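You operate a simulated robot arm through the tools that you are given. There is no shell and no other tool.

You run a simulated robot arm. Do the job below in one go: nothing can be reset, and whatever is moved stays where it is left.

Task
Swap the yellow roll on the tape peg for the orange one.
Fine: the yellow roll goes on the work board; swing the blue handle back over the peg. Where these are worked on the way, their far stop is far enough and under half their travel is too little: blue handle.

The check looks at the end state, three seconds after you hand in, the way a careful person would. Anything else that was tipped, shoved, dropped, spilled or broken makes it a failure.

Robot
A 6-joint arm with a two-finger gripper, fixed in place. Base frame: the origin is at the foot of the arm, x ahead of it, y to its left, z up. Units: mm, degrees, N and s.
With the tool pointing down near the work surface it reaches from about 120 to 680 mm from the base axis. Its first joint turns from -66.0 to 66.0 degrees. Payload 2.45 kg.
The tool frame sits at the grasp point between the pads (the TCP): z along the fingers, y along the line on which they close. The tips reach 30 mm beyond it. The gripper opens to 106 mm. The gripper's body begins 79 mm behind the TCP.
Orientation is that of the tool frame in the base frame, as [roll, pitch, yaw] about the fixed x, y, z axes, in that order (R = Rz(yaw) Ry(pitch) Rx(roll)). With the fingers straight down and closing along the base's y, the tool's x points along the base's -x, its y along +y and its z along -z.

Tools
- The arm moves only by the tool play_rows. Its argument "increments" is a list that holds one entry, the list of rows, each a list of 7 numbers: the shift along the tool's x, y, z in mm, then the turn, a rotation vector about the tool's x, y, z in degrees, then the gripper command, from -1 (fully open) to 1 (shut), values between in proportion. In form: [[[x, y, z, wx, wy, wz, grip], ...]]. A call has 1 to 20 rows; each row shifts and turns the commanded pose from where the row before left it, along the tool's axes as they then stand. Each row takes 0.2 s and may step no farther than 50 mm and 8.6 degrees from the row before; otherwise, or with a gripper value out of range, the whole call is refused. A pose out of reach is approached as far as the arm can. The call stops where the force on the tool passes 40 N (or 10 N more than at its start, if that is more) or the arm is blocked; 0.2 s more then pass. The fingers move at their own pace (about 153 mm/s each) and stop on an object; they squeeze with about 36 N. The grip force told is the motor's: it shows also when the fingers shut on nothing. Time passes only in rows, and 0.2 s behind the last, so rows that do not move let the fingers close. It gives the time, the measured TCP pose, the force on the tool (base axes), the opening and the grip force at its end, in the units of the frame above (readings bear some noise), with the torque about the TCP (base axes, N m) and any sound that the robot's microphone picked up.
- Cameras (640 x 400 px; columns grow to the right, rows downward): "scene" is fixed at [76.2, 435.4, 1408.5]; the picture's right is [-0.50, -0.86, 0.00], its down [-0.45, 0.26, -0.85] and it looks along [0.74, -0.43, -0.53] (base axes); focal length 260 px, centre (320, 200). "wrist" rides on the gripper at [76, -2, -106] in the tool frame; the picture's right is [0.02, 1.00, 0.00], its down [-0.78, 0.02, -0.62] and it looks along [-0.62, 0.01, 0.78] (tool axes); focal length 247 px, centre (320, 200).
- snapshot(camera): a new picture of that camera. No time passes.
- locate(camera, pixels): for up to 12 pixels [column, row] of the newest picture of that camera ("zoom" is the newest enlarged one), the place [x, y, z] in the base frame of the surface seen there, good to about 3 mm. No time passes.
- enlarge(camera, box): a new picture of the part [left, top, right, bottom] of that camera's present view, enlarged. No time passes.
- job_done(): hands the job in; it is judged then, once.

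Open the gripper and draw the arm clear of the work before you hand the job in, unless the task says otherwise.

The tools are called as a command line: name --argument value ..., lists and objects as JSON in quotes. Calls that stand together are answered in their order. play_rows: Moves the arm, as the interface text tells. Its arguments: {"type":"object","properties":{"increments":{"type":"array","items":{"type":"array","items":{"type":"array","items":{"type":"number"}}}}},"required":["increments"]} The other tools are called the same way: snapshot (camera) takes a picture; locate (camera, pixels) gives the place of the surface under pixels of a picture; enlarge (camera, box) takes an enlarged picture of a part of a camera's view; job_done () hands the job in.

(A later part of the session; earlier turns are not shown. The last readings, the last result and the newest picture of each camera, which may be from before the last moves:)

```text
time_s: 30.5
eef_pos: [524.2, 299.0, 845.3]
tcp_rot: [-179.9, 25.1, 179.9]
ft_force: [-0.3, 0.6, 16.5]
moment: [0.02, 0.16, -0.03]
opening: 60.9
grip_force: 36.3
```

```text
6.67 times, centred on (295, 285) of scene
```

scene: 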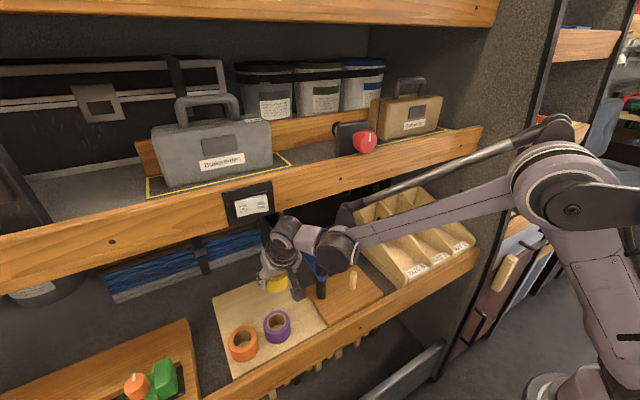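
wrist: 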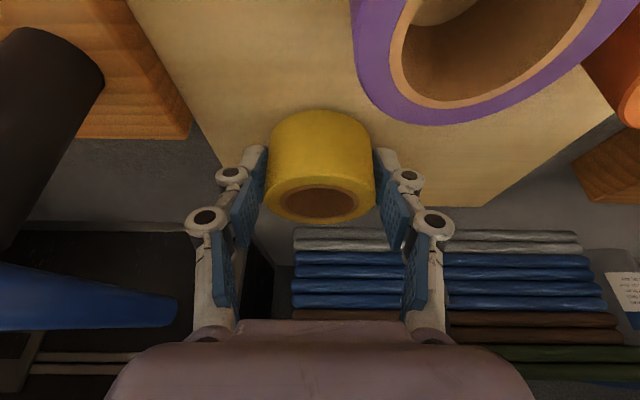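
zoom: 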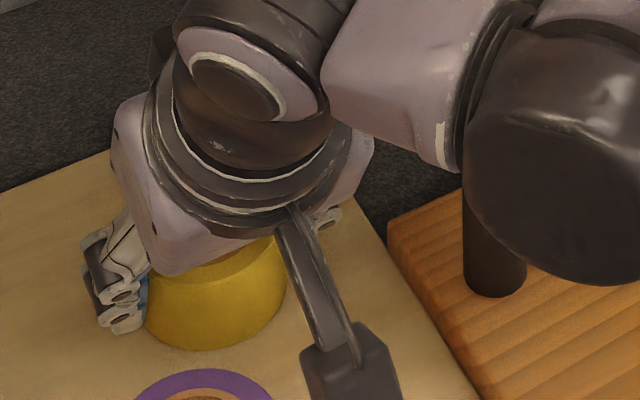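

Contact with the board (Fz 16.5 N). I open to about 76 mm to let the roll go.

play_rows --increments '[[[-0.42, 0, -0.91, 0, 0, 0, 0.5], [0, 0, 0, 0, 0, 0, -0.2], [0, 0, 0, 0, 0, 0, -0.43], [0, 0, 0, 0, 0, 0, -0.43]]]'

snapshot --camera "wrist"

```text
time_s: 31.5
eef_pos: [524.2, 300.0, 845.6]
tcp_rot: [-180.0, 24.9, 179.9]
ft_force: [-0.2, 0.3, 0.2]
moment: [0.02, -0.02, 0.0]
opening: 75.9
grip_force: 0.2
```

```text
taken
```

wrist: 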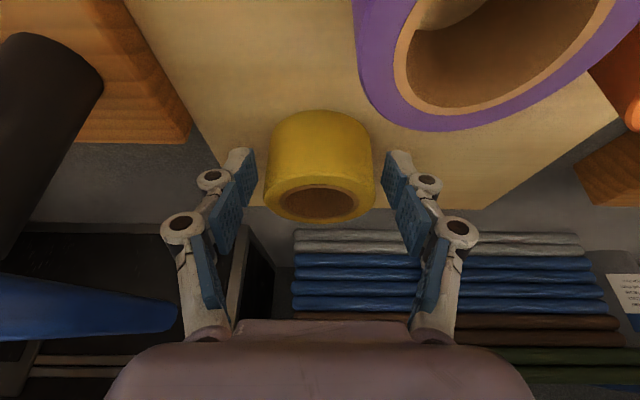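

Released; the roll stands on the board between the open fingers. I rise vertically 60 mm and then retract to x≈360.

play_rows --increments '[[[-2.11, 0, -4.53, 0, 0, 0, -0.43], [-4.23, 0, -9.06, 0, 0, 0, -0.43], [-6.35, 0, -13.6, 0, 0, 0, -0.43], [-6.35, 0, -13.6, 0, 0, 0, -0.43], [-6.35, 0, -13.6, 0, 0, 0, -0.43], [24.9, 0, -11.6, 0, 0, 0, -0.43], [24.9, 0, -11.6, 0, 0, 0, -0.43], [24.9, 0, -11.6, 0, 0, 0, -0.43], [24.9, 0, -11.6, 0, 0, 0, -0.43], [24.9, 0, -11.6, 0, 0, 0, -0.43], [24.9, 0, -11.6, 0, 0, 0, -0.43], [0, 0, 0, 0, 0, 0, -0.43]]]'

snapshot --camera "wrist"

snapshot --camera "scene"

```text
time_s: 34.1
eef_pos: [359.4, 300.6, 905.1]
tcp_rot: [-179.9, 24.9, 179.9]
ft_force: [0.4, -0.7, 0.2]
moment: [0.01, 0.01, 0.03]
opening: 75.9
grip_force: 0.1
```

```text
taken
```

wrist: 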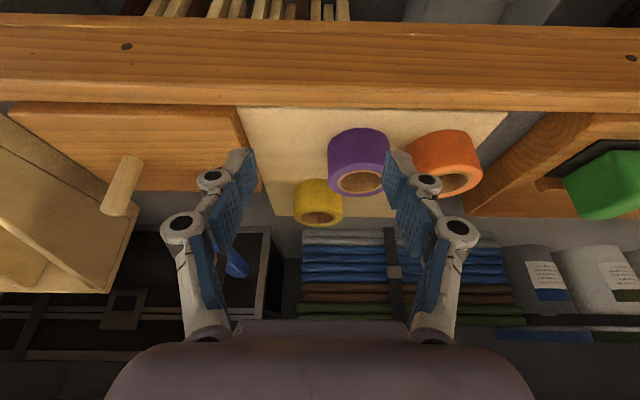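

```text
taken
```

scene: 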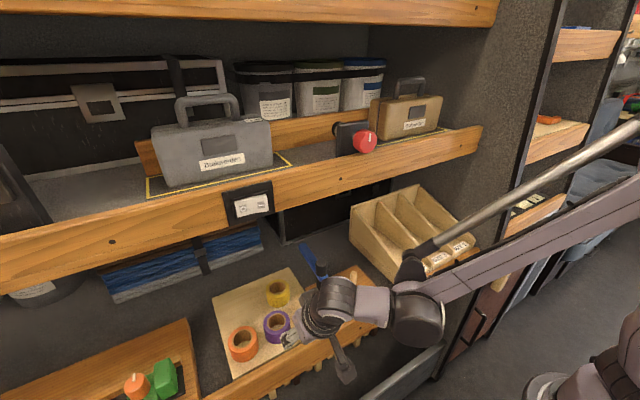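

Yellow now stands at scene (278,293) on the board. Before going for orange I measure the finger's outer knuckles and re-measure orange/purple, since the gap beside purple is only about 20 mm.

locate --camera "wrist" --pixels '[[402, 153], [428, 183], [440, 180], [457, 228], [474, 228], [240, 153], [212, 180], [203, 178], [390, 165], [435, 210], [319, 187], [318, 215]]'

enlarge --camera "scene" --box '[218, 270, 314, 370]'

```text
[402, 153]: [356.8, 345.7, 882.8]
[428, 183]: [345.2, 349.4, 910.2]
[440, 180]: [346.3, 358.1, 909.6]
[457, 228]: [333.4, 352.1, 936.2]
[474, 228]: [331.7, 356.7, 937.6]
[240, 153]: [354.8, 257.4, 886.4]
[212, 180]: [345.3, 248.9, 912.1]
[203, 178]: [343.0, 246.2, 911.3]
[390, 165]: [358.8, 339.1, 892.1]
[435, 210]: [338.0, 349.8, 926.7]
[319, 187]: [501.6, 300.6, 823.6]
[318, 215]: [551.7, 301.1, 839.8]
```

```text
4.00 times, centred on (266, 320) of scene
```

zoom: 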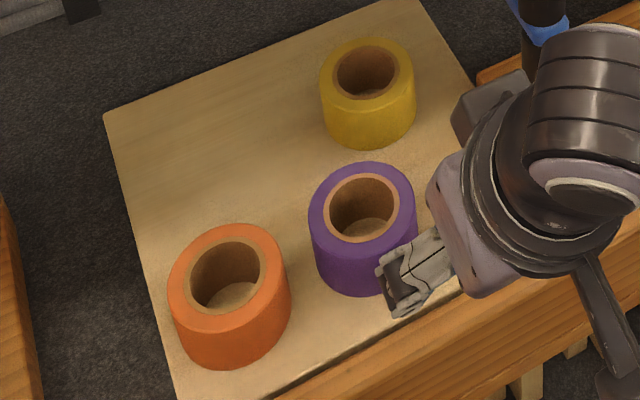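

Knuckle pins stick out ~10 mm beyond the fingers, so beside purple I will yaw the gripper about 60° (closing line away from purple). First I re-measure the orange rim and the tray edge to the left.

locate --camera "zoom" --pixels '[[172, 285], [285, 270], [231, 227], [222, 332], [190, 278], [262, 268], [312, 215], [414, 203], [363, 165], [365, 92], [20, 300], [5, 200]]'

locate --camera "scene" --pixels '[[190, 340], [185, 325], [175, 385], [150, 355], [165, 375], [200, 395], [135, 380]]'

```text
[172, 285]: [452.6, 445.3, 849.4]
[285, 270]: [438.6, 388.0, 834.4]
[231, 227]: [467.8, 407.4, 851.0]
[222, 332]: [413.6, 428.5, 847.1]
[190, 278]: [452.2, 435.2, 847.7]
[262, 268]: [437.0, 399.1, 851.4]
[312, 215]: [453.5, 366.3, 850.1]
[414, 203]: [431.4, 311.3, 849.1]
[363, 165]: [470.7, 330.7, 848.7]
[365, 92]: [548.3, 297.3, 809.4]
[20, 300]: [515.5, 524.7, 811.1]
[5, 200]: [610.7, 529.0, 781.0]
```

```text
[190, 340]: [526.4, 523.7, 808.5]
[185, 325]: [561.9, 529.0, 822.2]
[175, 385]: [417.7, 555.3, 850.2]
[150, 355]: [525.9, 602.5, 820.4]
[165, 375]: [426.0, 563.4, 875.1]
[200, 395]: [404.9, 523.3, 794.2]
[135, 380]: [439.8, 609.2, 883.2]
```

Tray begins at y≈523, fine. Orange centre ≈(442.5,419). I move left to y≈400 in front of the board and yaw the leaned gripper 60° about the vertical.

play_rows --increments '[[[-1.7, 20, -3.6, 0, 0, 0, -0.43], [-1.7, 20, -3.6, 0, 0, 0, -0.43], [-1.7, 20, -3.6, 0, 0, 0, -0.43], [-1.7, 20, -3.6, 0, 0, 0, -0.43], [-1.7, 20, -3.6, 0, 0, 0, -0.43], [0, 0, 0, -3.622, 0, -7.768, -0.43], [0, 0, 0, -3.622, 0, -7.768, -0.43], [0, 0, 0, -3.622, 0, -7.768, -0.43], [0, 0, 0, -3.622, 0, -7.768, -0.43], [0, 0, 0, -3.622, 0, -7.768, -0.43], [0, 0, 0, -3.622, 0, -7.768, -0.43], [0, 0, 0, -3.622, 0, -7.768, -0.43], [0, 0, 0, 0, 0, 0, -0.32]]]'

snapshot --camera "wrist"

snapshot --camera "scene"

```text
time_s: 36.9
eef_pos: [358.9, 401.8, 925.9]
tcp_rot: [179.8, 25.1, -120.1]
ft_force: [0.0, 0.2, -0.1]
moment: [-0.01, 0.03, -0.02]
opening: 69.8
grip_force: 0.1
```

```text
taken
```

wrist: 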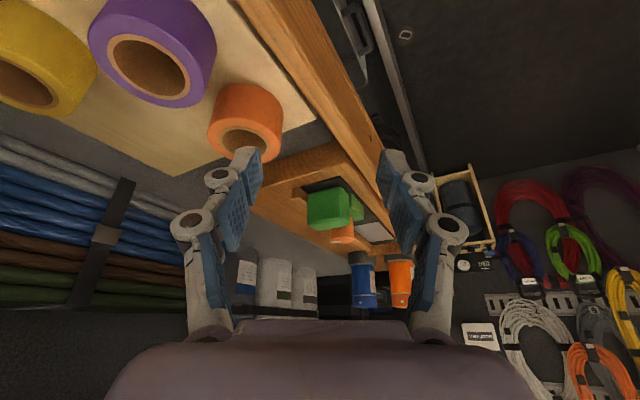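

```text
taken
```

scene: 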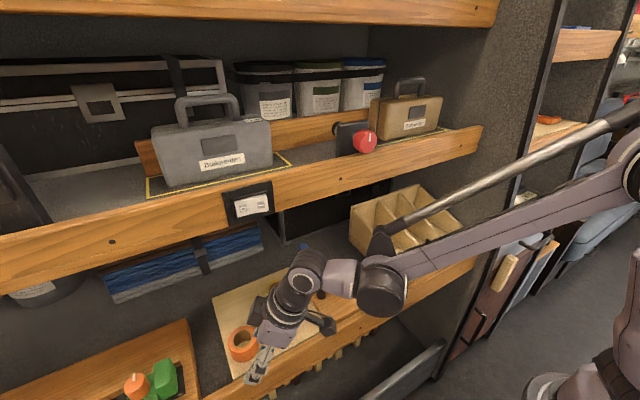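

Yaw is −120° (60° turned) with the lean kept. I move over the orange roll at (438.5,412,925) and look.

play_rows --increments '[[[-10.9, -15.95, 5.4, 0, 0, 0, -0.32], [-10.9, -15.95, 5.4, 0, 0, 0, -0.32], [-10.9, -15.95, 5.4, 0, 0, 0, -0.32], [-10.9, -15.95, 5.4, 0, 0, 0, -0.32], [0, 0, 0, 0, 0, 0, -0.32]]]'

snapshot --camera "wrist"

enlarge --camera "scene" --box '[200, 220, 360, 390]'

```text
time_s: 38.1
eef_pos: [440.8, 411.9, 923.6]
tcp_rot: [-179.9, 24.9, -120.2]
ft_force: [0.0, 0.7, -0.6]
moment: [0.04, 0.01, -0.05]
opening: 70.1
grip_force: 0.1
```

```text
taken
```

wrist: 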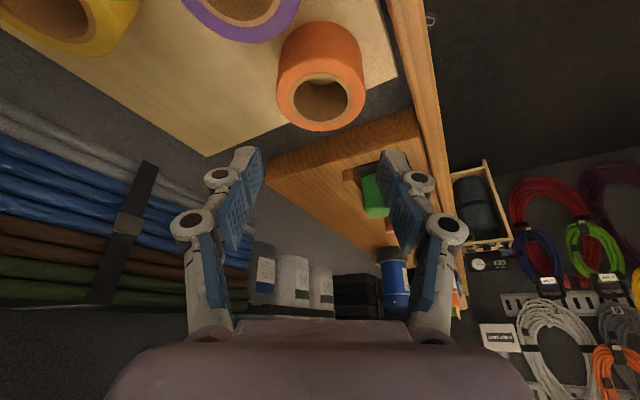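

```text
2.35 times, centred on (280, 305) of scene
```

zoom: 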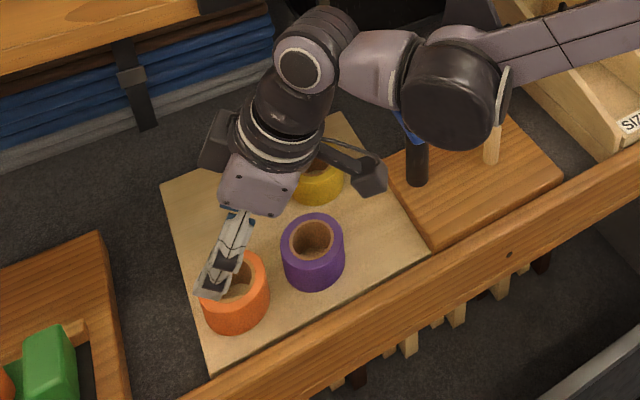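

Orange is laterally centred (columns 278–366, middle 322). I verify the rim position from this view before descending.

locate --camera "wrist" --pixels '[[283, 105], [360, 102], [322, 77], [322, 127], [300, 105], [343, 104]]'

```text
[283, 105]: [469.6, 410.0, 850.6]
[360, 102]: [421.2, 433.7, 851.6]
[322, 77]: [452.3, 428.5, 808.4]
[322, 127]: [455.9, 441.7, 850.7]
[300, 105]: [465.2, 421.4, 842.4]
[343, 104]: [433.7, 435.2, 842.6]
```

Centre estimates agree within about 3 mm. I descend 54 mm first and check the fingers' clearance to the roll and purple.

play_rows --increments '[[[5.9, 0.15, 12.1, 0, 0, 0, -0.32], [5.9, 0.15, 12.1, 0, 0, 0, -0.32], [5.9, 0.15, 12.1, 0, 0, 0, -0.32], [5.9, 0.15, 12.1, 0, 0, 0, -0.32], [0, 0, 0, 0, 0, 0, -0.32]]]'

snapshot --camera "wrist"

enlarge --camera "scene" --box '[210, 280, 330, 385]'

```text
time_s: 39.3
eef_pos: [439.0, 410.5, 868.4]
tcp_rot: [179.9, 24.9, -120.2]
ft_force: [-0.1, 0.3, 0.2]
moment: [-0.01, -0.01, -0.06]
opening: 70.1
grip_force: 0.0
```

```text
taken
```

wrist: 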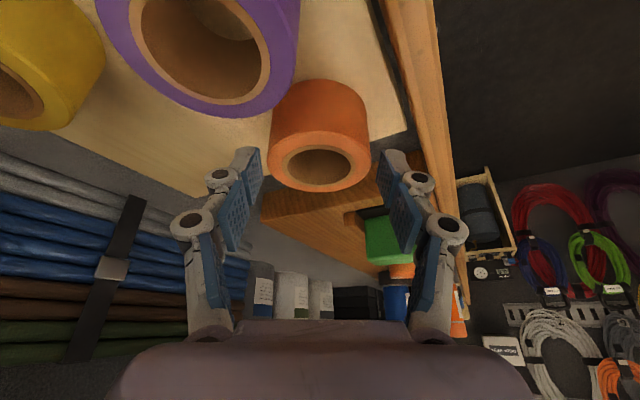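

```text
3.81 times, centred on (270, 332) of scene
```

zoom: 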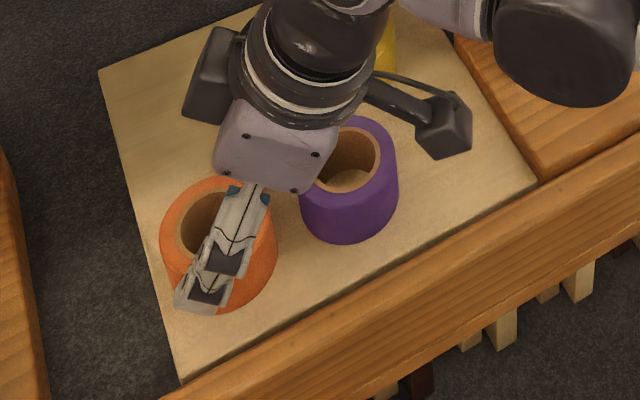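

Clearances look fine on both sides. I descend the last ~23 mm in small steps.

play_rows --increments '[[[1.95, 0, 4.17, 0, 0, 0, -0.32], [1.95, 0, 4.17, 0, 0, 0, -0.32], [1.95, 0, 4.17, 0, 0, 0, -0.32], [1.95, 0, 4.17, 0, 0, 0, -0.32], [1.95, 0, 4.17, 0, 0, 0, -0.32], [0, 0, 0, 0, 0, 0, -0.32]]]'

snapshot --camera "wrist"

enlarge --camera "scene" --box '[210, 280, 330, 385]'

```text
time_s: 40.7
eef_pos: [439.1, 410.6, 846.6]
tcp_rot: [-180.0, 25.0, -120.0]
ft_force: [0.1, -0.5, -0.4]
moment: [0.02, 0.0, 0.01]
opening: 70.2
grip_force: 0.0
```

```text
taken
```

wrist: 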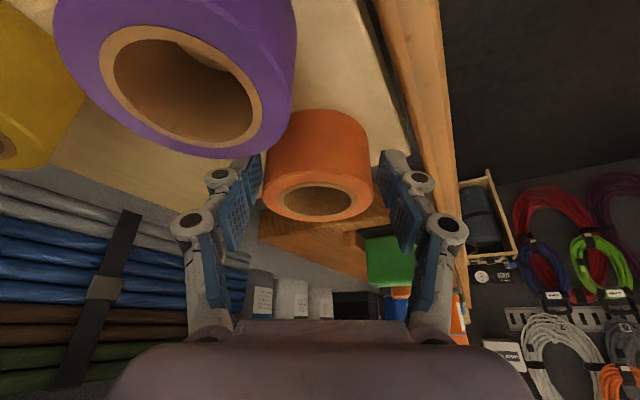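

```text
3.81 times, centred on (270, 332) of scene
```

zoom: 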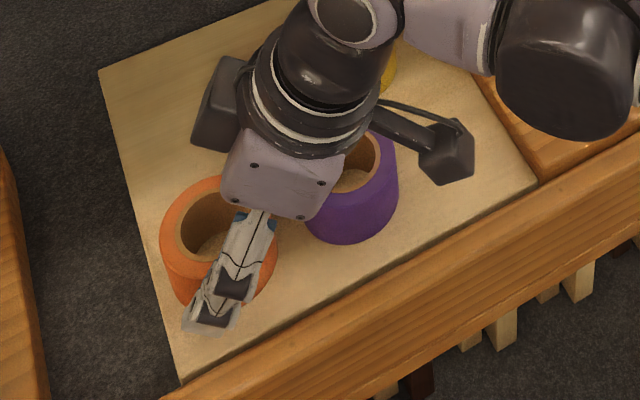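

Fingers straddle orange without touching, z≈846.6. I close on it.

play_rows --increments '[[[0, 0, 0, 0, 0, 0, 0.2], [0, 0, 0, 0, 0, 0, 1], [0, 0, 0, 0, 0, 0, 1], [0, 0, 0, 0, 0, 0, 1]]]'

snapshot --camera "wrist"

```text
time_s: 41.7
eef_pos: [439.5, 411.1, 846.6]
tcp_rot: [-179.9, 24.9, -120.0]
ft_force: [-0.4, -0.1, -0.4]
moment: [-0.02, -0.01, 0.01]
opening: 61.1
grip_force: 35.8
```

```text
taken
```

wrist: 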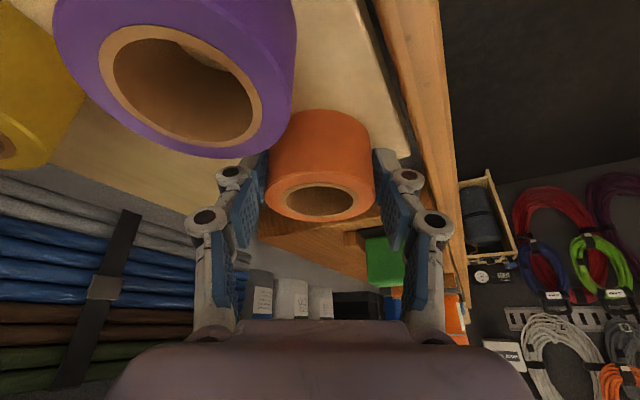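

Orange is gripped (61.1 mm). I lift it slowly clear to z≈957 and retract to x≈360.

play_rows --increments '[[[-2.11, 0, -4.53, 0, 0, 0, 1], [-2.11, 0, -4.53, 0, 0, 0, 1], [-4.23, 0, -9.06, 0, 0, 0, 1], [-8.46, 0, -18.1, 0, 0, 0, 1], [-8.46, 0, -18.1, 0, 0, 0, 1], [-8.46, 0, -18.1, 0, 0, 0, 1], [-8.46, 0, -18.1, 0, 0, 0, 1], [-4.23, 0, -9.06, 0, 0, 0, 1], [9.06, 17.3, -4.2, 0, 0, 0, 1], [9.06, 17.3, -4.2, 0, 0, 0, 1], [9.06, 17.3, -4.2, 0, 0, 0, 1], [9.06, 17.3, -4.2, 0, 0, 0, 1], [0, 0, 0, 0, 0, 0, 1]]]'

snapshot --camera "wrist"

snapshot --camera "scene"

```text
time_s: 44.5
eef_pos: [357.9, 410.1, 957.7]
tcp_rot: [-180.0, 24.9, -120.2]
ft_force: [0.4, 0.1, -0.1]
moment: [-0.03, -0.02, -0.02]
opening: 60.9
grip_force: 36.2
```

```text
taken
```

wrist: 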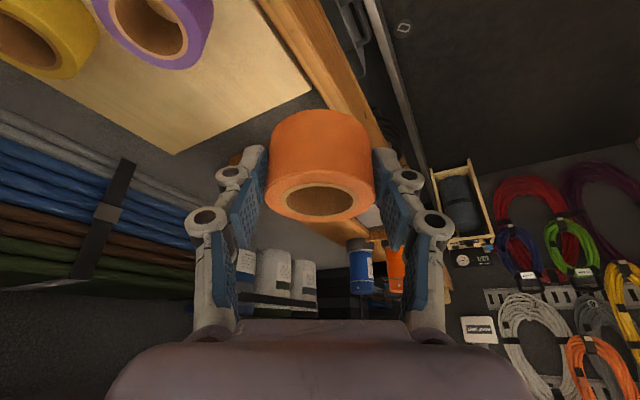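

```text
taken
```

scene: 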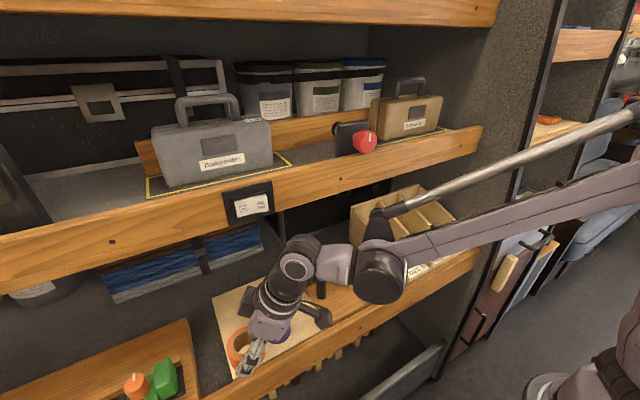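

Orange is held level; board keeps purple and yellow. I yaw back by −60° and carry it right to y≈115 in front of the post.

play_rows --increments '[[[0, 0, 0, 3.622, 0, 7.768, 1], [0, 0, 0, 3.622, 0, 7.768, 1], [0, 0, 0, 3.622, 0, 7.768, 1], [0, 0, 0, 3.622, 0, 7.768, 1], [0, 0, 0, 3.622, 0, 7.768, 1], [0, 0, 0, 3.622, 0, 7.768, 1], [0, 0, 0, 3.622, 0, 7.768, 1], [0, -24.5, 0, 0, 0, 0, 1], [0, -24.5, 0, 0, 0, 0, 1], [0, -24.5, 0, 0, 0, 0, 1], [0, -24.5, 0, 0, 0, 0, 1], [0, -24.5, 0, 0, 0, 0, 1], [0, -24.5, 0, 0, 0, 0, 1], [0, -24.5, 0, 0, 0, 0, 1], [0, -24.5, 0, 0, 0, 0, 1], [0, -24.5, 0, 0, 0, 0, 1], [0, -24.5, 0, 0, 0, 0, 1], [0, -24.5, 0, 0, 0, 0, 1], [0, -24.5, 0, 0, 0, 0, 1], [0, 0, 0, 0, 0, 0, 1]]]'

snapshot --camera "wrist"

snapshot --camera "scene"

```text
time_s: 48.7
eef_pos: [358.5, 117.2, 958.6]
tcp_rot: [-180.0, 25.0, 179.9]
ft_force: [0.3, 0.1, 0.3]
moment: [0.0, 0.02, 0.01]
opening: 60.8
grip_force: 36.0
```

```text
taken
```

wrist: 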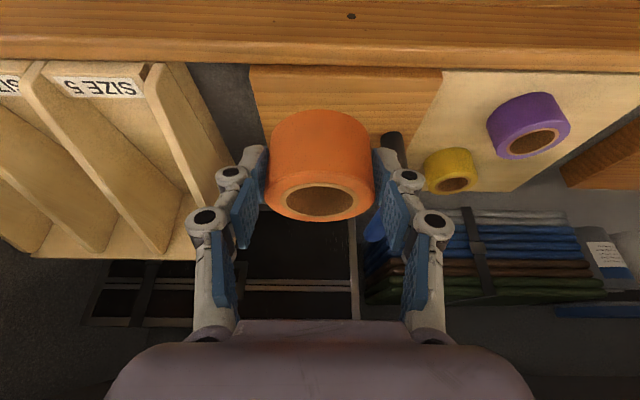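

```text
taken
```

scene: 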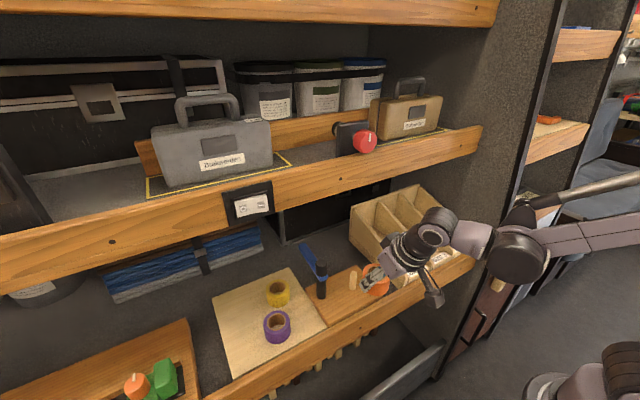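

The orange bore sits in the same spot in the wrist view as yellow's did, so I can retrace the removal path (TCP 443,116). I check the peg top's position once more from the scene camera.

enlarge --camera "scene" --box '[300, 230, 420, 310]'

```text
5.00 times, centred on (360, 270) of scene
```

zoom: 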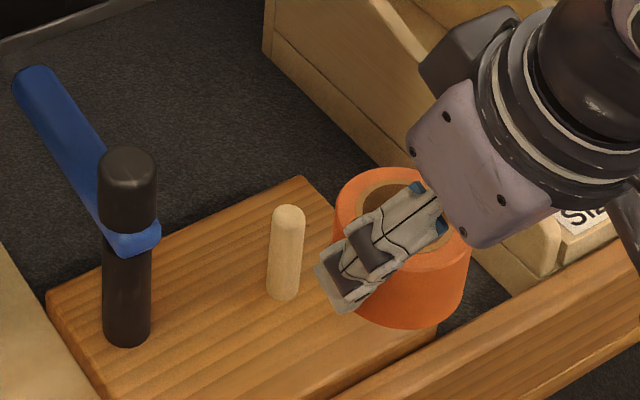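

locate --camera "zoom" --pixels '[[289, 209], [289, 215], [275, 225], [303, 225], [283, 292], [272, 285], [295, 285], [284, 305], [85, 190], [35, 85], [60, 140], [130, 250]]'

```text
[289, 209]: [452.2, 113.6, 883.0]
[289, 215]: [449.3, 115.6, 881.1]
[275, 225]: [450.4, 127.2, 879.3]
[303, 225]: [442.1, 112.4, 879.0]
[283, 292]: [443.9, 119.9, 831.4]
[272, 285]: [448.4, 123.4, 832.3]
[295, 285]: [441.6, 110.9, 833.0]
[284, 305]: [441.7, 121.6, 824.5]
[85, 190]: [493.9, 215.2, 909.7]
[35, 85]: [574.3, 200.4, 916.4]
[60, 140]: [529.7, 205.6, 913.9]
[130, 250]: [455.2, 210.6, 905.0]
```

Peg centre confirmed ≈(450.3,115.7), top ≈885. I advance to TCP (443.5,115.8) at z≈958 with the roll's bottom ~35 mm above the peg.

play_rows --increments '[[[-19.25, -0.35, 9.0, 0, 0, 0, 1], [-19.25, -0.35, 9.0, 0, 0, 0, 1], [-19.25, -0.35, 9.0, 0, 0, 0, 1], [-19.25, -0.35, 9.0, 0, 0, 0, 1], [0, 0, 0, 0, 0, 0, 1], [0, 0, 0, 0, 0, 0, 1]]]'

snapshot --camera "wrist"

enlarge --camera "scene" --box '[300, 220, 420, 310]'

```text
time_s: 50.1
eef_pos: [441.6, 115.6, 956.3]
tcp_rot: [180.0, 25.0, 179.8]
ft_force: [-0.3, 0.3, -0.3]
moment: [-0.01, 0.05, -0.02]
opening: 61.0
grip_force: 36.2
```

```text
taken
```

wrist: 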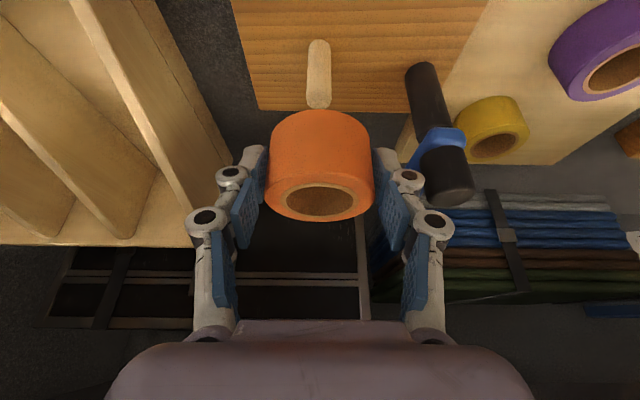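

```text
4.44 times, centred on (360, 265) of scene
```

zoom: 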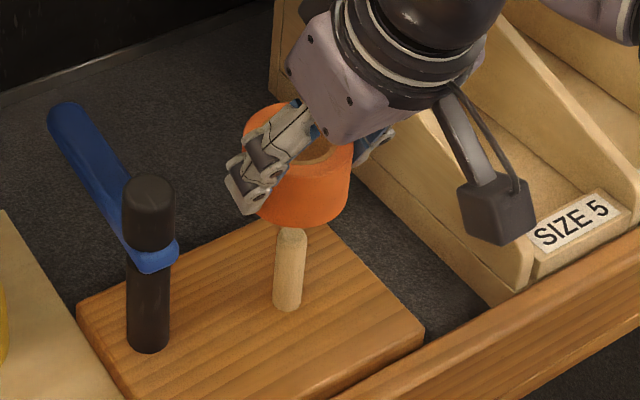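

Peg (column 318) and roll (column 320) line up. I check the roll's actual centre from its rim before lowering it.

locate --camera "wrist" --pixels '[[271, 195], [369, 193], [320, 216], [320, 187], [288, 205], [352, 205], [320, 120], [318, 95]]'

locate --camera "zoom" --pixels '[[300, 222], [340, 195], [262, 112], [348, 150], [290, 235], [290, 250]]'

```text
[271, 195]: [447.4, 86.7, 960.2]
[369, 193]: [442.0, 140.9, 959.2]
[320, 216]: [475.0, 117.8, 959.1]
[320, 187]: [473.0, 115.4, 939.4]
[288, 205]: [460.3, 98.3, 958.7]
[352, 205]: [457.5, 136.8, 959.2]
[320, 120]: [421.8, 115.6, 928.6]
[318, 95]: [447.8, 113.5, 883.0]
```

```text
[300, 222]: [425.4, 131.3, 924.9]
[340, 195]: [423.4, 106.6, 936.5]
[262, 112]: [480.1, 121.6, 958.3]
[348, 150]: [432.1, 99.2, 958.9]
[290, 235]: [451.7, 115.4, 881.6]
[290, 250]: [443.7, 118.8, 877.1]
```

Roll centre ≈(450,114.8) over the peg at (450.3,115.7): within the bore clearance. I lower 50 mm so the bore takes the peg top, watching forces.

play_rows --increments '[[[4.0, 0.5, 9.2, 0, 0, 0, 1], [4.23, 0, 9.06, 0, 0, 0, 1], [2.11, 0, 4.53, 0, 0, 0, 1], [2.11, 0, 4.53, 0, 0, 0, 1], [2.11, 0, 4.53, 0, 0, 0, 1], [2.11, 0, 4.53, 0, 0, 0, 1], [2.11, 0, 4.53, 0, 0, 0, 1], [2.11, 0, 4.53, 0, 0, 0, 1], [0, 0, 0, 0, 0, 0, 1]]]'

snapshot --camera "wrist"

enlarge --camera "scene" --box '[300, 220, 420, 310]'

```text
time_s: 52.1
eef_pos: [442.1, 115.9, 906.5]
tcp_rot: [-179.9, 24.8, 180.0]
ft_force: [-0.5, -0.4, -0.1]
moment: [-0.01, 0.01, 0.02]
opening: 60.9
grip_force: 36.5
```

```text
taken
```

wrist: 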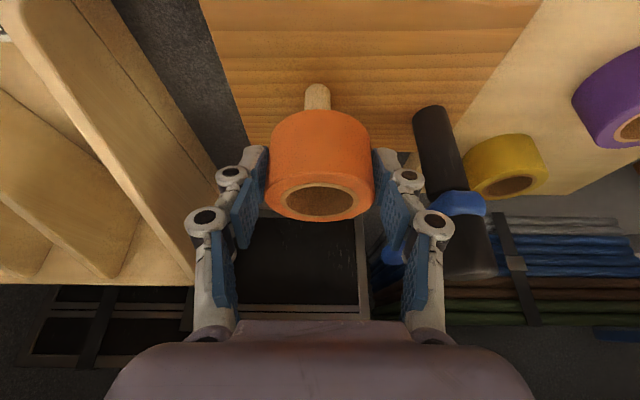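

```text
4.44 times, centred on (360, 265) of scene
```

zoom: 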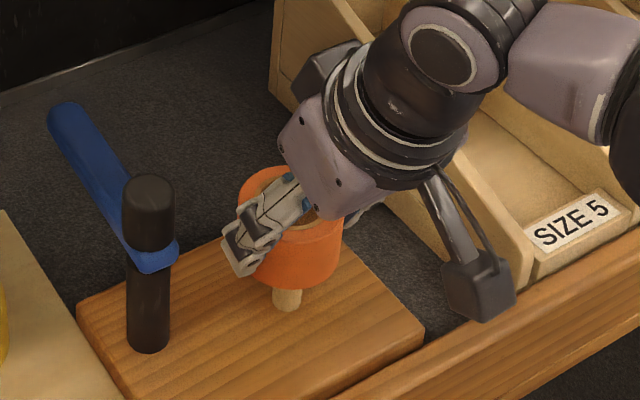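

The roll's bottom is past the peg top with no force, so the peg is inside the bore. I lower another 41 mm, slowing toward the plate.

play_rows --increments '[[[3.38, 0, 7.25, 0, 0, 0, 1], [3.38, 0, 7.25, 0, 0, 0, 1], [3.38, 0, 7.25, 0, 0, 0, 1], [3.38, 0, 7.25, 0, 0, 0, 1], [1.27, 0, 2.72, 0, 0, 0, 1], [1.27, 0, 2.72, 0, 0, 0, 1], [1.27, 0, 2.72, 0, 0, 0, 1], [0, 0, 0, 0, 0, 0, 1]]]'

```text
time_s: 53.9
eef_pos: [441.6, 115.8, 866.8]
tcp_rot: [180.0, 24.9, 179.9]
ft_force: [-0.2, 0.3, -0.7]
moment: [-0.02, -0.04, -0.02]
opening: 61.0
grip_force: 35.6
```

Now at 866.8 with no contact. I go down in 1–1.5 mm steps until the plate is felt.

play_rows --increments '[[[0.63, 0, 1.36, 0, 0, 0, 1], [0.63, 0, 1.36, 0, 0, 0, 1], [0.42, 0, 0.91, 0, 0, 0, 1], [0, 0, 0, 0, 0, 0, 1]]]'

```text
time_s: 54.9
eef_pos: [441.8, 116.0, 862.8]
tcp_rot: [-179.9, 24.9, 179.9]
ft_force: [-2.3, -0.1, 5.2]
moment: [0.07, -0.12, 0.04]
opening: 60.7
grip_force: 35.9
```

Contact felt (Fz 5 N at z 862.8): the roll sits on the plate. I open to about 76 mm.

play_rows --increments '[[[0, 0, 0, 0, 0, 0, 0.5], [0, 0, 0, 0, 0, 0, -0.2], [0, 0, 0, 0, 0, 0, -0.43], [0, 0, 0, 0, 0, 0, -0.43]]]'

snapshot --camera "wrist"

enlarge --camera "scene" --box '[300, 220, 420, 310]'

```text
time_s: 55.9
eef_pos: [442.6, 116.2, 861.9]
tcp_rot: [-180.0, 24.9, 179.9]
ft_force: [0.1, 0.1, 0.1]
moment: [-0.03, -0.01, 0.03]
opening: 75.5
grip_force: 0.1
```

```text
taken
```

wrist: 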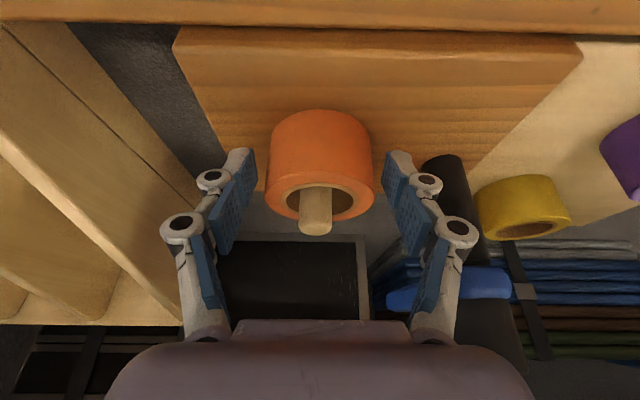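

```text
4.44 times, centred on (360, 265) of scene
```

zoom: 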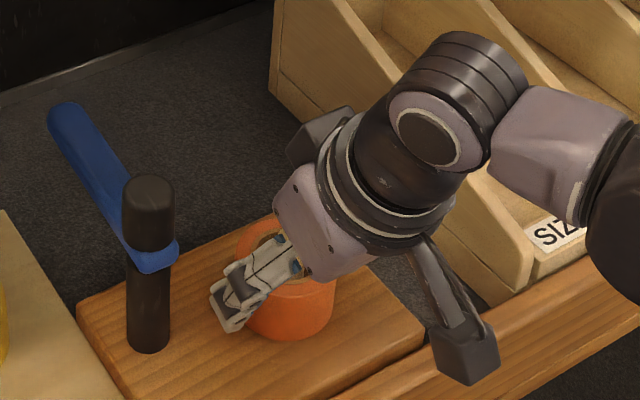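

Orange sits on the peg with the peg standing through the bore. I rise straight up 95 mm and retract to x≈360.

play_rows --increments '[[[-2.11, 0, -4.53, 0, 0, 0, -0.43], [-4.23, 0, -9.06, 0, 0, 0, -0.43], [-6.77, 0, -14.5, 0, 0, 0, -0.43], [-6.77, 0, -14.5, 0, 0, 0, -0.43], [-6.77, 0, -14.5, 0, 0, 0, -0.43], [-6.77, 0, -14.5, 0, 0, 0, -0.43], [-6.77, 0, -14.5, 0, 0, 0, -0.43], [18.8, 0, -8.77, 0, 0, 0, -0.43], [18.8, 0, -8.77, 0, 0, 0, -0.43], [18.8, 0, -8.77, 0, 0, 0, -0.43], [18.8, 0, -8.77, 0, 0, 0, -0.43], [0, 0, 0, 0, 0, 0, 1], [0, 0, 0, 0, 0, 0, 1]]]'

snapshot --camera "wrist"

enlarge --camera "scene" --box '[230, 220, 400, 340]'

```text
time_s: 58.7
eef_pos: [359.7, 116.5, 958.1]
tcp_rot: [-179.9, 24.9, 179.9]
ft_force: [0.0, -0.9, -0.9]
moment: [0.04, 0.03, 0.0]
opening: 0.2
grip_force: 28.7
```

```text
taken
```

wrist: 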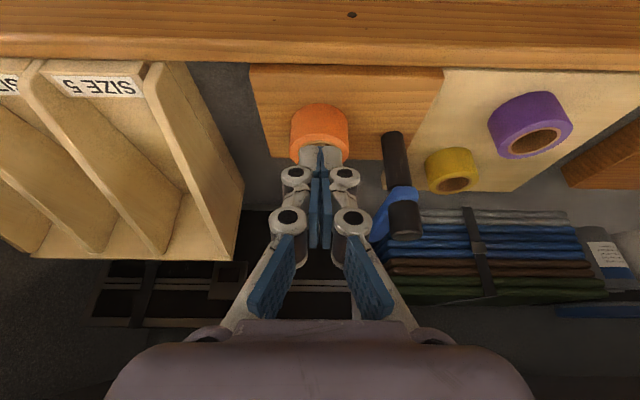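

```text
3.33 times, centred on (315, 280) of scene
```

zoom: 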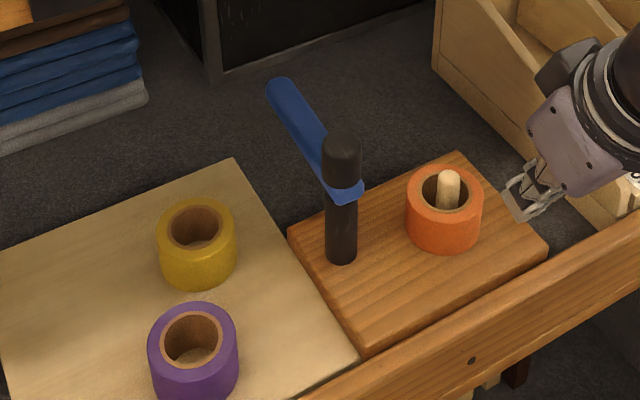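

Yellow stands flat on the board, orange is on the peg, the bar points to the back. I measure the open bar's line for the closing push.

locate --camera "zoom" --pixels '[[280, 88], [272, 98], [290, 92], [300, 125], [290, 130], [312, 118], [325, 160], [310, 155], [342, 150], [345, 190], [448, 180], [445, 240]]'

```text
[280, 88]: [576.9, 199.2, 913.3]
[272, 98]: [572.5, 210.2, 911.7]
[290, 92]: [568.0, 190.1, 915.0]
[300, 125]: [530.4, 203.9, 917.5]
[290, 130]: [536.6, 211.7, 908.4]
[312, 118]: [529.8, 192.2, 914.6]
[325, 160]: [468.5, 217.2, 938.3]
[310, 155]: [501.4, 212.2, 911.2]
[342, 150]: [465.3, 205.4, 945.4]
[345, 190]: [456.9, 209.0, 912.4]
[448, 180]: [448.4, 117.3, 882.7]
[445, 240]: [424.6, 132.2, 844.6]
```

Bar runs along +x at y≈202 (±11), z 903–917. I go in front of the board to y=250, then forward to TCP (510,250,924), to the bar's left side.

play_rows --increments '[[[0, 22.25, 0, 0, 0, 0, 1], [0, 22.25, 0, 0, 0, 0, 1], [0, 22.25, 0, 0, 0, 0, 1], [0, 22.25, 0, 0, 0, 0, 1], [0, 22.25, 0, 0, 0, 0, 1], [0, 22.25, 0, 0, 0, 0, 1], [-20.25, 0, 15.7, 0, 0, 0, 1], [-20.25, 0, 15.7, 0, 0, 0, 1], [-20.25, 0, 15.7, 0, 0, 0, 1], [-20.25, 0, 15.7, 0, 0, 0, 1], [-20.25, 0, 15.7, 0, 0, 0, 1], [-20.25, 0, 15.7, 0, 0, 0, 1], [0, 0, 0, 0, 0, 0, 1]]]'

snapshot --camera "wrist"

enlarge --camera "scene" --box '[230, 180, 400, 320]'

```text
time_s: 61.5
eef_pos: [511.4, 248.9, 924.5]
tcp_rot: [-180.0, 25.0, 179.9]
ft_force: [0.3, -0.3, -0.5]
moment: [-0.02, -0.01, 0.0]
opening: 0.1
grip_force: 28.8
```

```text
taken
```

wrist: 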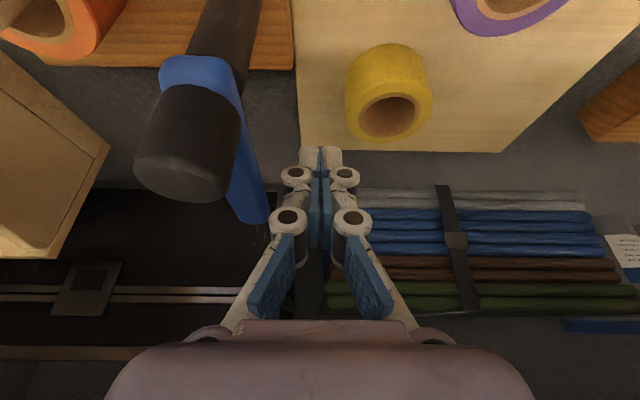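

```text
2.86 times, centred on (315, 250) of scene
```

zoom: 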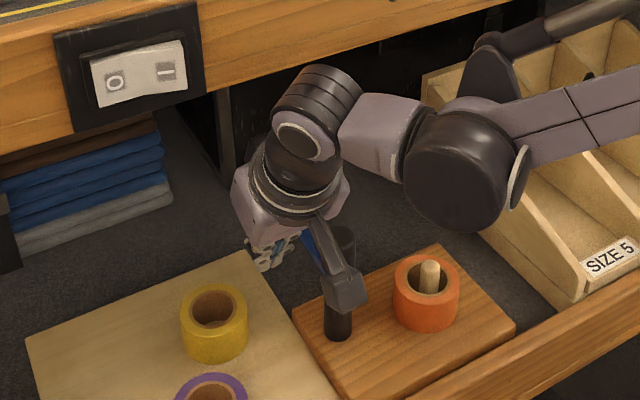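

Fingers stand to the left of the bar with clearance. I start pushing it back in −y along the arc.

play_rows --increments '[[[-0.27, -6, 0.13, 0, 0, 0, 1], [-0.27, -6, 0.13, 0, 0, 0, 1], [-0.27, -6, 0.13, 0, 0, 0, 1], [-0.27, -6, 0.13, 0, 0, 0, 1], [-0.27, -6, 0.13, 0, 0, 0, 1], [-1.36, -5.5, 0.63, 0, 0, 0, 1], [-1.36, -5.5, 0.63, 0, 0, 0, 1], [-1.36, -5.5, 0.63, 0, 0, 0, 1], [-1.36, -5.5, 0.63, 0, 0, 0, 1], [0, 0, 0, 0, 0, 0, 1]]]'

snapshot --camera "wrist"

enlarge --camera "scene" --box '[230, 180, 400, 320]'

```text
time_s: 63.7
eef_pos: [517.3, 197.2, 924.1]
tcp_rot: [-179.9, 24.9, 179.8]
ft_force: [0.2, 0.2, -0.3]
moment: [0.01, 0.03, -0.02]
opening: 0.2
grip_force: 28.6
```

```text
taken
```

wrist: 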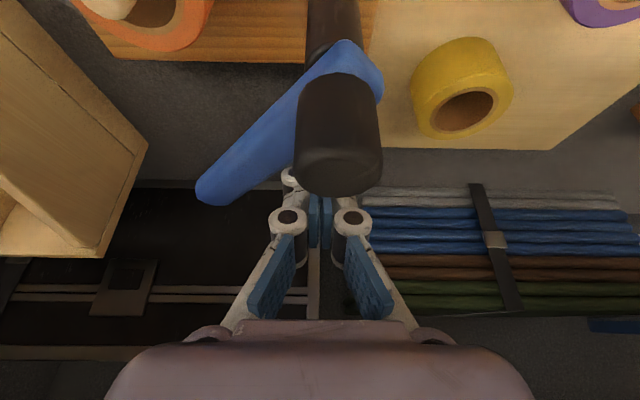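

```text
2.86 times, centred on (315, 250) of scene
```

zoom: 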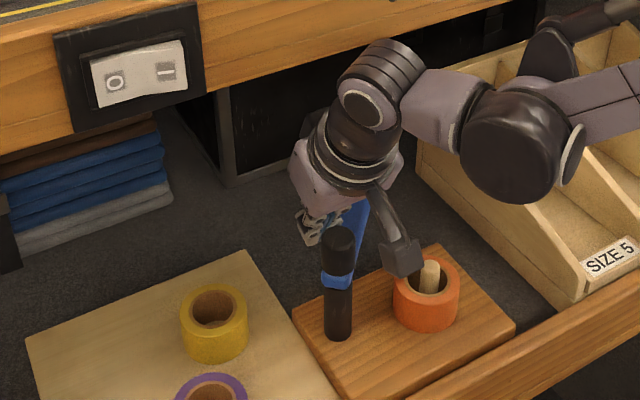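

The bar follows (now roughly 55°), no resistance. I continue along the arc toward (509,138).

play_rows --increments '[[[0, -6.75, 0, 0, 0, 0, 1], [0, -6.75, 0, 0, 0, 0, 1], [0, -6.75, 0, 0, 0, 0, 1], [0, -6.75, 0, 0, 0, 0, 1], [1.6, -6.4, -0.75, 0, 0, 0, 1], [1.6, -6.4, -0.75, 0, 0, 0, 1], [1.6, -6.4, -0.75, 0, 0, 0, 1], [1.6, -6.4, -0.75, 0, 0, 0, 1], [1.6, -6.4, -0.75, 0, 0, 0, 1], [0, 0, 0, 0, 0, 0, 1]]]'

snapshot --camera "wrist"

enlarge --camera "scene" --box '[260, 190, 430, 320]'

```text
time_s: 65.9
eef_pos: [508.0, 138.1, 923.3]
tcp_rot: [-180.0, 24.9, 179.9]
ft_force: [0.0, -0.5, 0.4]
moment: [0.0, 0.03, 0.0]
opening: 0.0
grip_force: 27.9
```

```text
taken
```

wrist: 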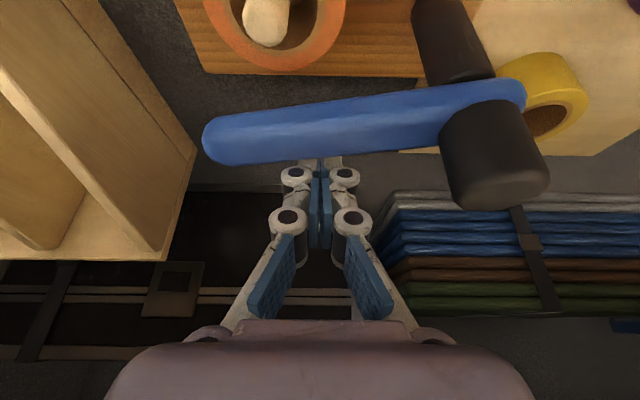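

```text
3.08 times, centred on (345, 255) of scene
```

zoom: 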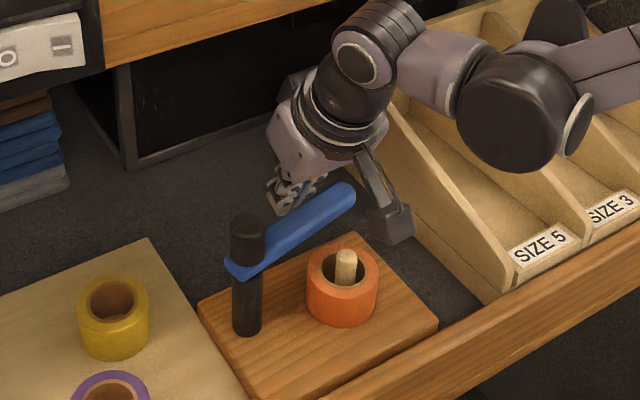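

Bar is about 20° from over the peg, finger still behind it. I keep pushing toward −x/−y, raising 2–3 mm for extra clearance over the peg.

play_rows --increments '[[[4.32, -5.6, -2.57, 0, 0, 0, 1], [4.32, -5.6, -2.57, 0, 0, 0, 1], [4.32, -5.6, -2.57, 0, 0, 0, 1], [4.32, -5.6, -2.57, 0, 0, 0, 1], [4.32, -5.6, -2.57, 0, 0, 0, 1], [0, 0, 0, 0, 0, 0, 1]]]'

snapshot --camera "wrist"

enlarge --camera "scene" --box '[290, 210, 410, 310]'

```text
time_s: 67.3
eef_pos: [484.1, 109.4, 924.8]
tcp_rot: [179.9, 24.8, 179.9]
ft_force: [0.7, 0.6, 0.3]
moment: [0.03, -0.03, -0.01]
opening: 0.0
grip_force: 28.5
```

```text
taken
```

wrist: 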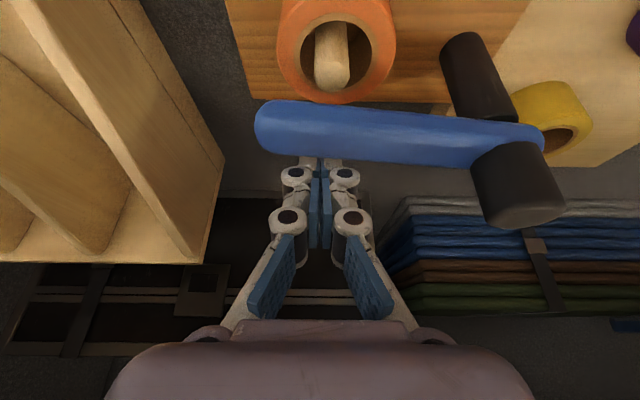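

```text
4.00 times, centred on (350, 260) of scene
```

zoom: 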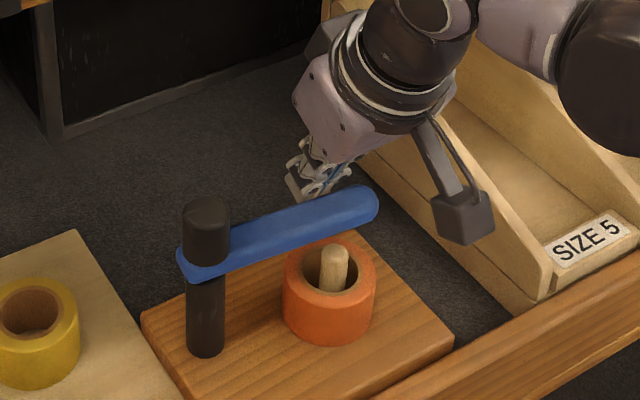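

The bar is nearly over the peg. I push on in 3 mm steps until it meets its closed stop (force will tell).

play_rows --increments '[[[2.72, -1.5, -1.27, 0, 0, 0, 1], [2.72, -1.5, -1.27, 0, 0, 0, 1], [2.72, -1.5, -1.27, 0, 0, 0, 1], [2.72, -1.5, -1.27, 0, 0, 0, 1], [2.72, -1.5, -1.27, 0, 0, 0, 1], [2.72, -1.5, -1.27, 0, 0, 0, 1], [0, 0, 0, 0, 0, 0, 1]]]'

snapshot --camera "wrist"

enlarge --camera "scene" --box '[290, 210, 410, 310]'

```text
time_s: 68.9
eef_pos: [468.7, 101.8, 926.4]
tcp_rot: [179.8, 25.6, 179.8]
ft_force: [31.9, 6.1, 9.2]
moment: [0.2, -0.42, -0.42]
opening: 0.0
grip_force: 28.6
```

```text
taken
```

wrist: 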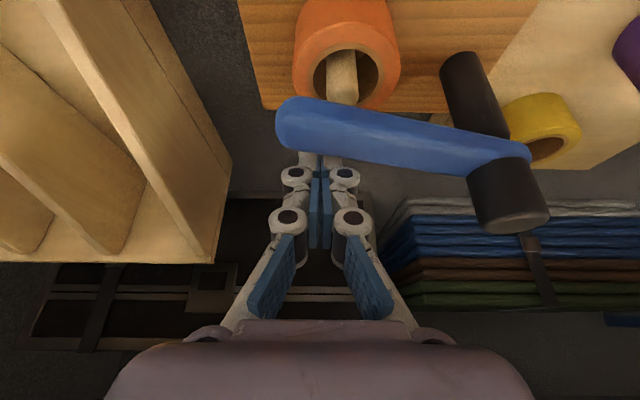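

```text
4.00 times, centred on (350, 260) of scene
```

zoom: 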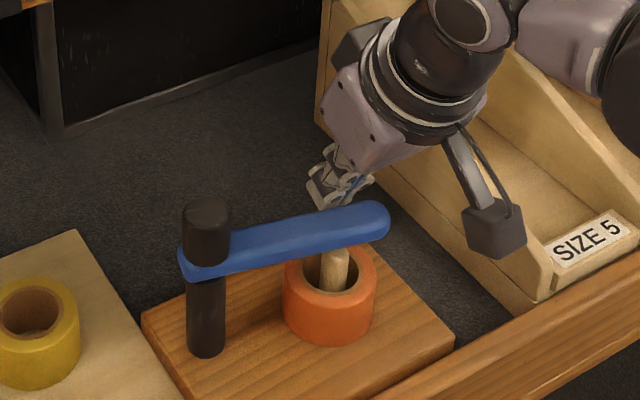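

Force 32 N and the bar tip is back at its starting pixel (scene 365,264): closed stop reached. I back off in +x, rise to z≈1005 and retract.

play_rows --increments '[[[-5.4, 0, 2.5, 0, 0, 0, 1], [-7.25, 0, 3.38, 0, 0, 0, 1], [-6.77, 0, -14.5, 0, 0, 0, 1], [-6.77, 0, -14.5, 0, 0, 0, 1], [-6.77, 0, -14.5, 0, 0, 0, 1], [-6.77, 0, -14.5, 0, 0, 0, 1], [-6.77, 0, -14.5, 0, 0, 0, 1], [21.1, 0, -9.86, 0, 0, 0, 1], [21.1, 0, -9.86, 0, 0, 0, 1], [21.1, 0, -9.86, 0, 0, 0, 1], [21.1, 0, -9.86, 0, 0, 0, 1], [21.1, 0, -9.86, 0, 0, 0, 1], [21.1, 0, -9.86, 0, 0, 0, 1], [0, 0, 0, 0, 0, 0, 1]]]'

snapshot --camera "wrist"

enlarge --camera "scene" --box '[300, 245, 396, 305]'

```text
time_s: 71.9
eef_pos: [341.7, 101.4, 1006.9]
tcp_rot: [180.0, 25.0, 180.0]
ft_force: [-0.6, 0.4, 0.3]
moment: [0.04, -0.03, -0.02]
opening: 0.0
grip_force: 28.0
```

```text
taken
```

wrist: 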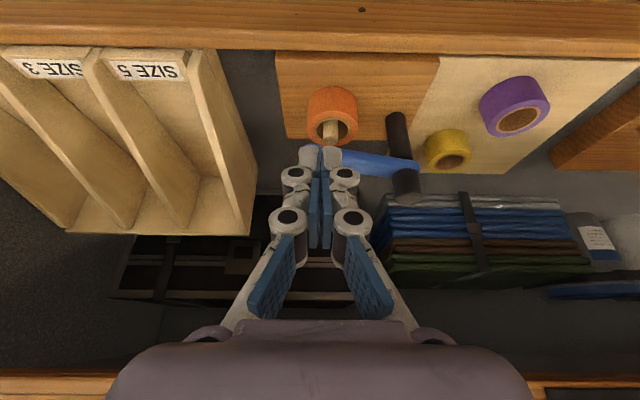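

```text
6.67 times, centred on (348, 275) of scene
```

zoom: 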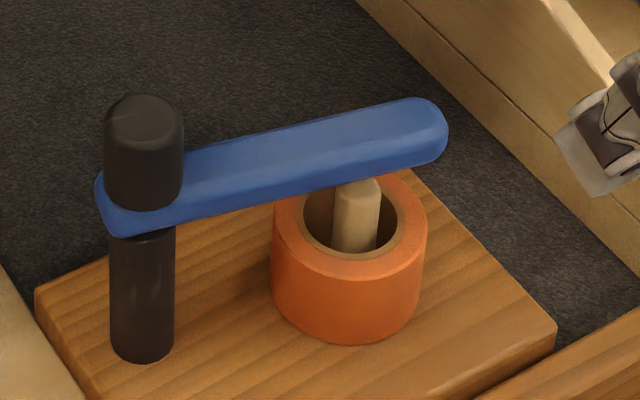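

The zoom matches the starting picture with orange in place of yellow. I straighten the tool, open the gripper and go back up to the start height.

play_rows --increments '[[[0, 0, 0, 0, 8.333, 0, 1], [0, 0, 0, 0, 8.333, 0, 1], [0, 0, 0, 0, 8.333, 0, -1], [0, -4, -36, 0, 0, 0, -1], [0, -4, -36, 0, 0, 0, -1], [0, -4, -36, 0, 0, 0, -1], [0, -4, -36, 0, 0, 0, -1], [0, -4, -36, 0, 0, 0, -1], [0, -4, -36, 0, 0, 0, -1], [0, 0, 0, 0, 0, 0, -1]]]'

snapshot --camera "scene"

snapshot --camera "wrist"

enlarge --camera "scene" --box '[200, 230, 400, 380]'

```text
time_s: 74.1
eef_pos: [338.7, 74.8, 1223.1]
tcp_rot: [-180.0, -0.1, 179.8]
ft_force: [0.2, -0.1, 0.0]
moment: [-0.03, 0.01, 0.03]
opening: 106.1
grip_force: 0.0
```

```text
taken
```

scene: 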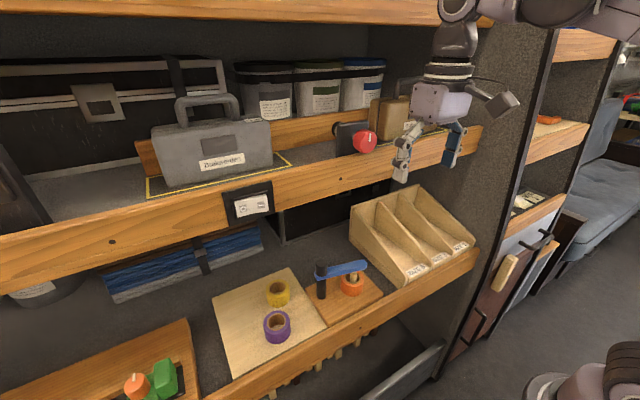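

```text
taken
```

wrist: 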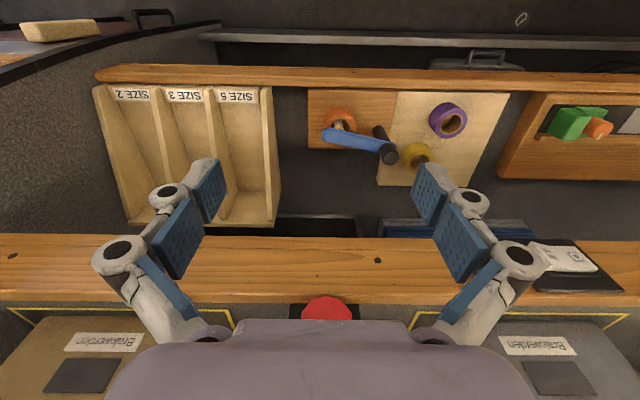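

```text
2.67 times, centred on (300, 305) of scene
```

zoom: 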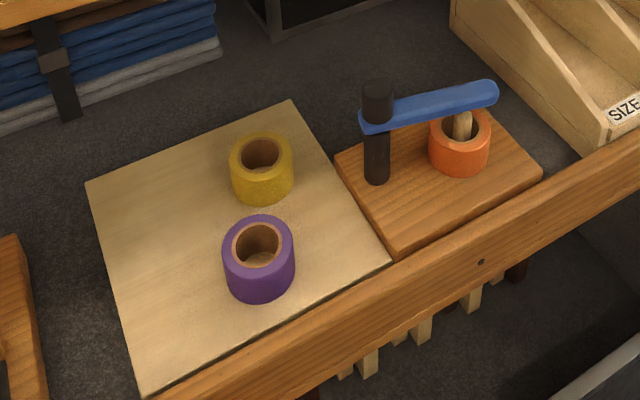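

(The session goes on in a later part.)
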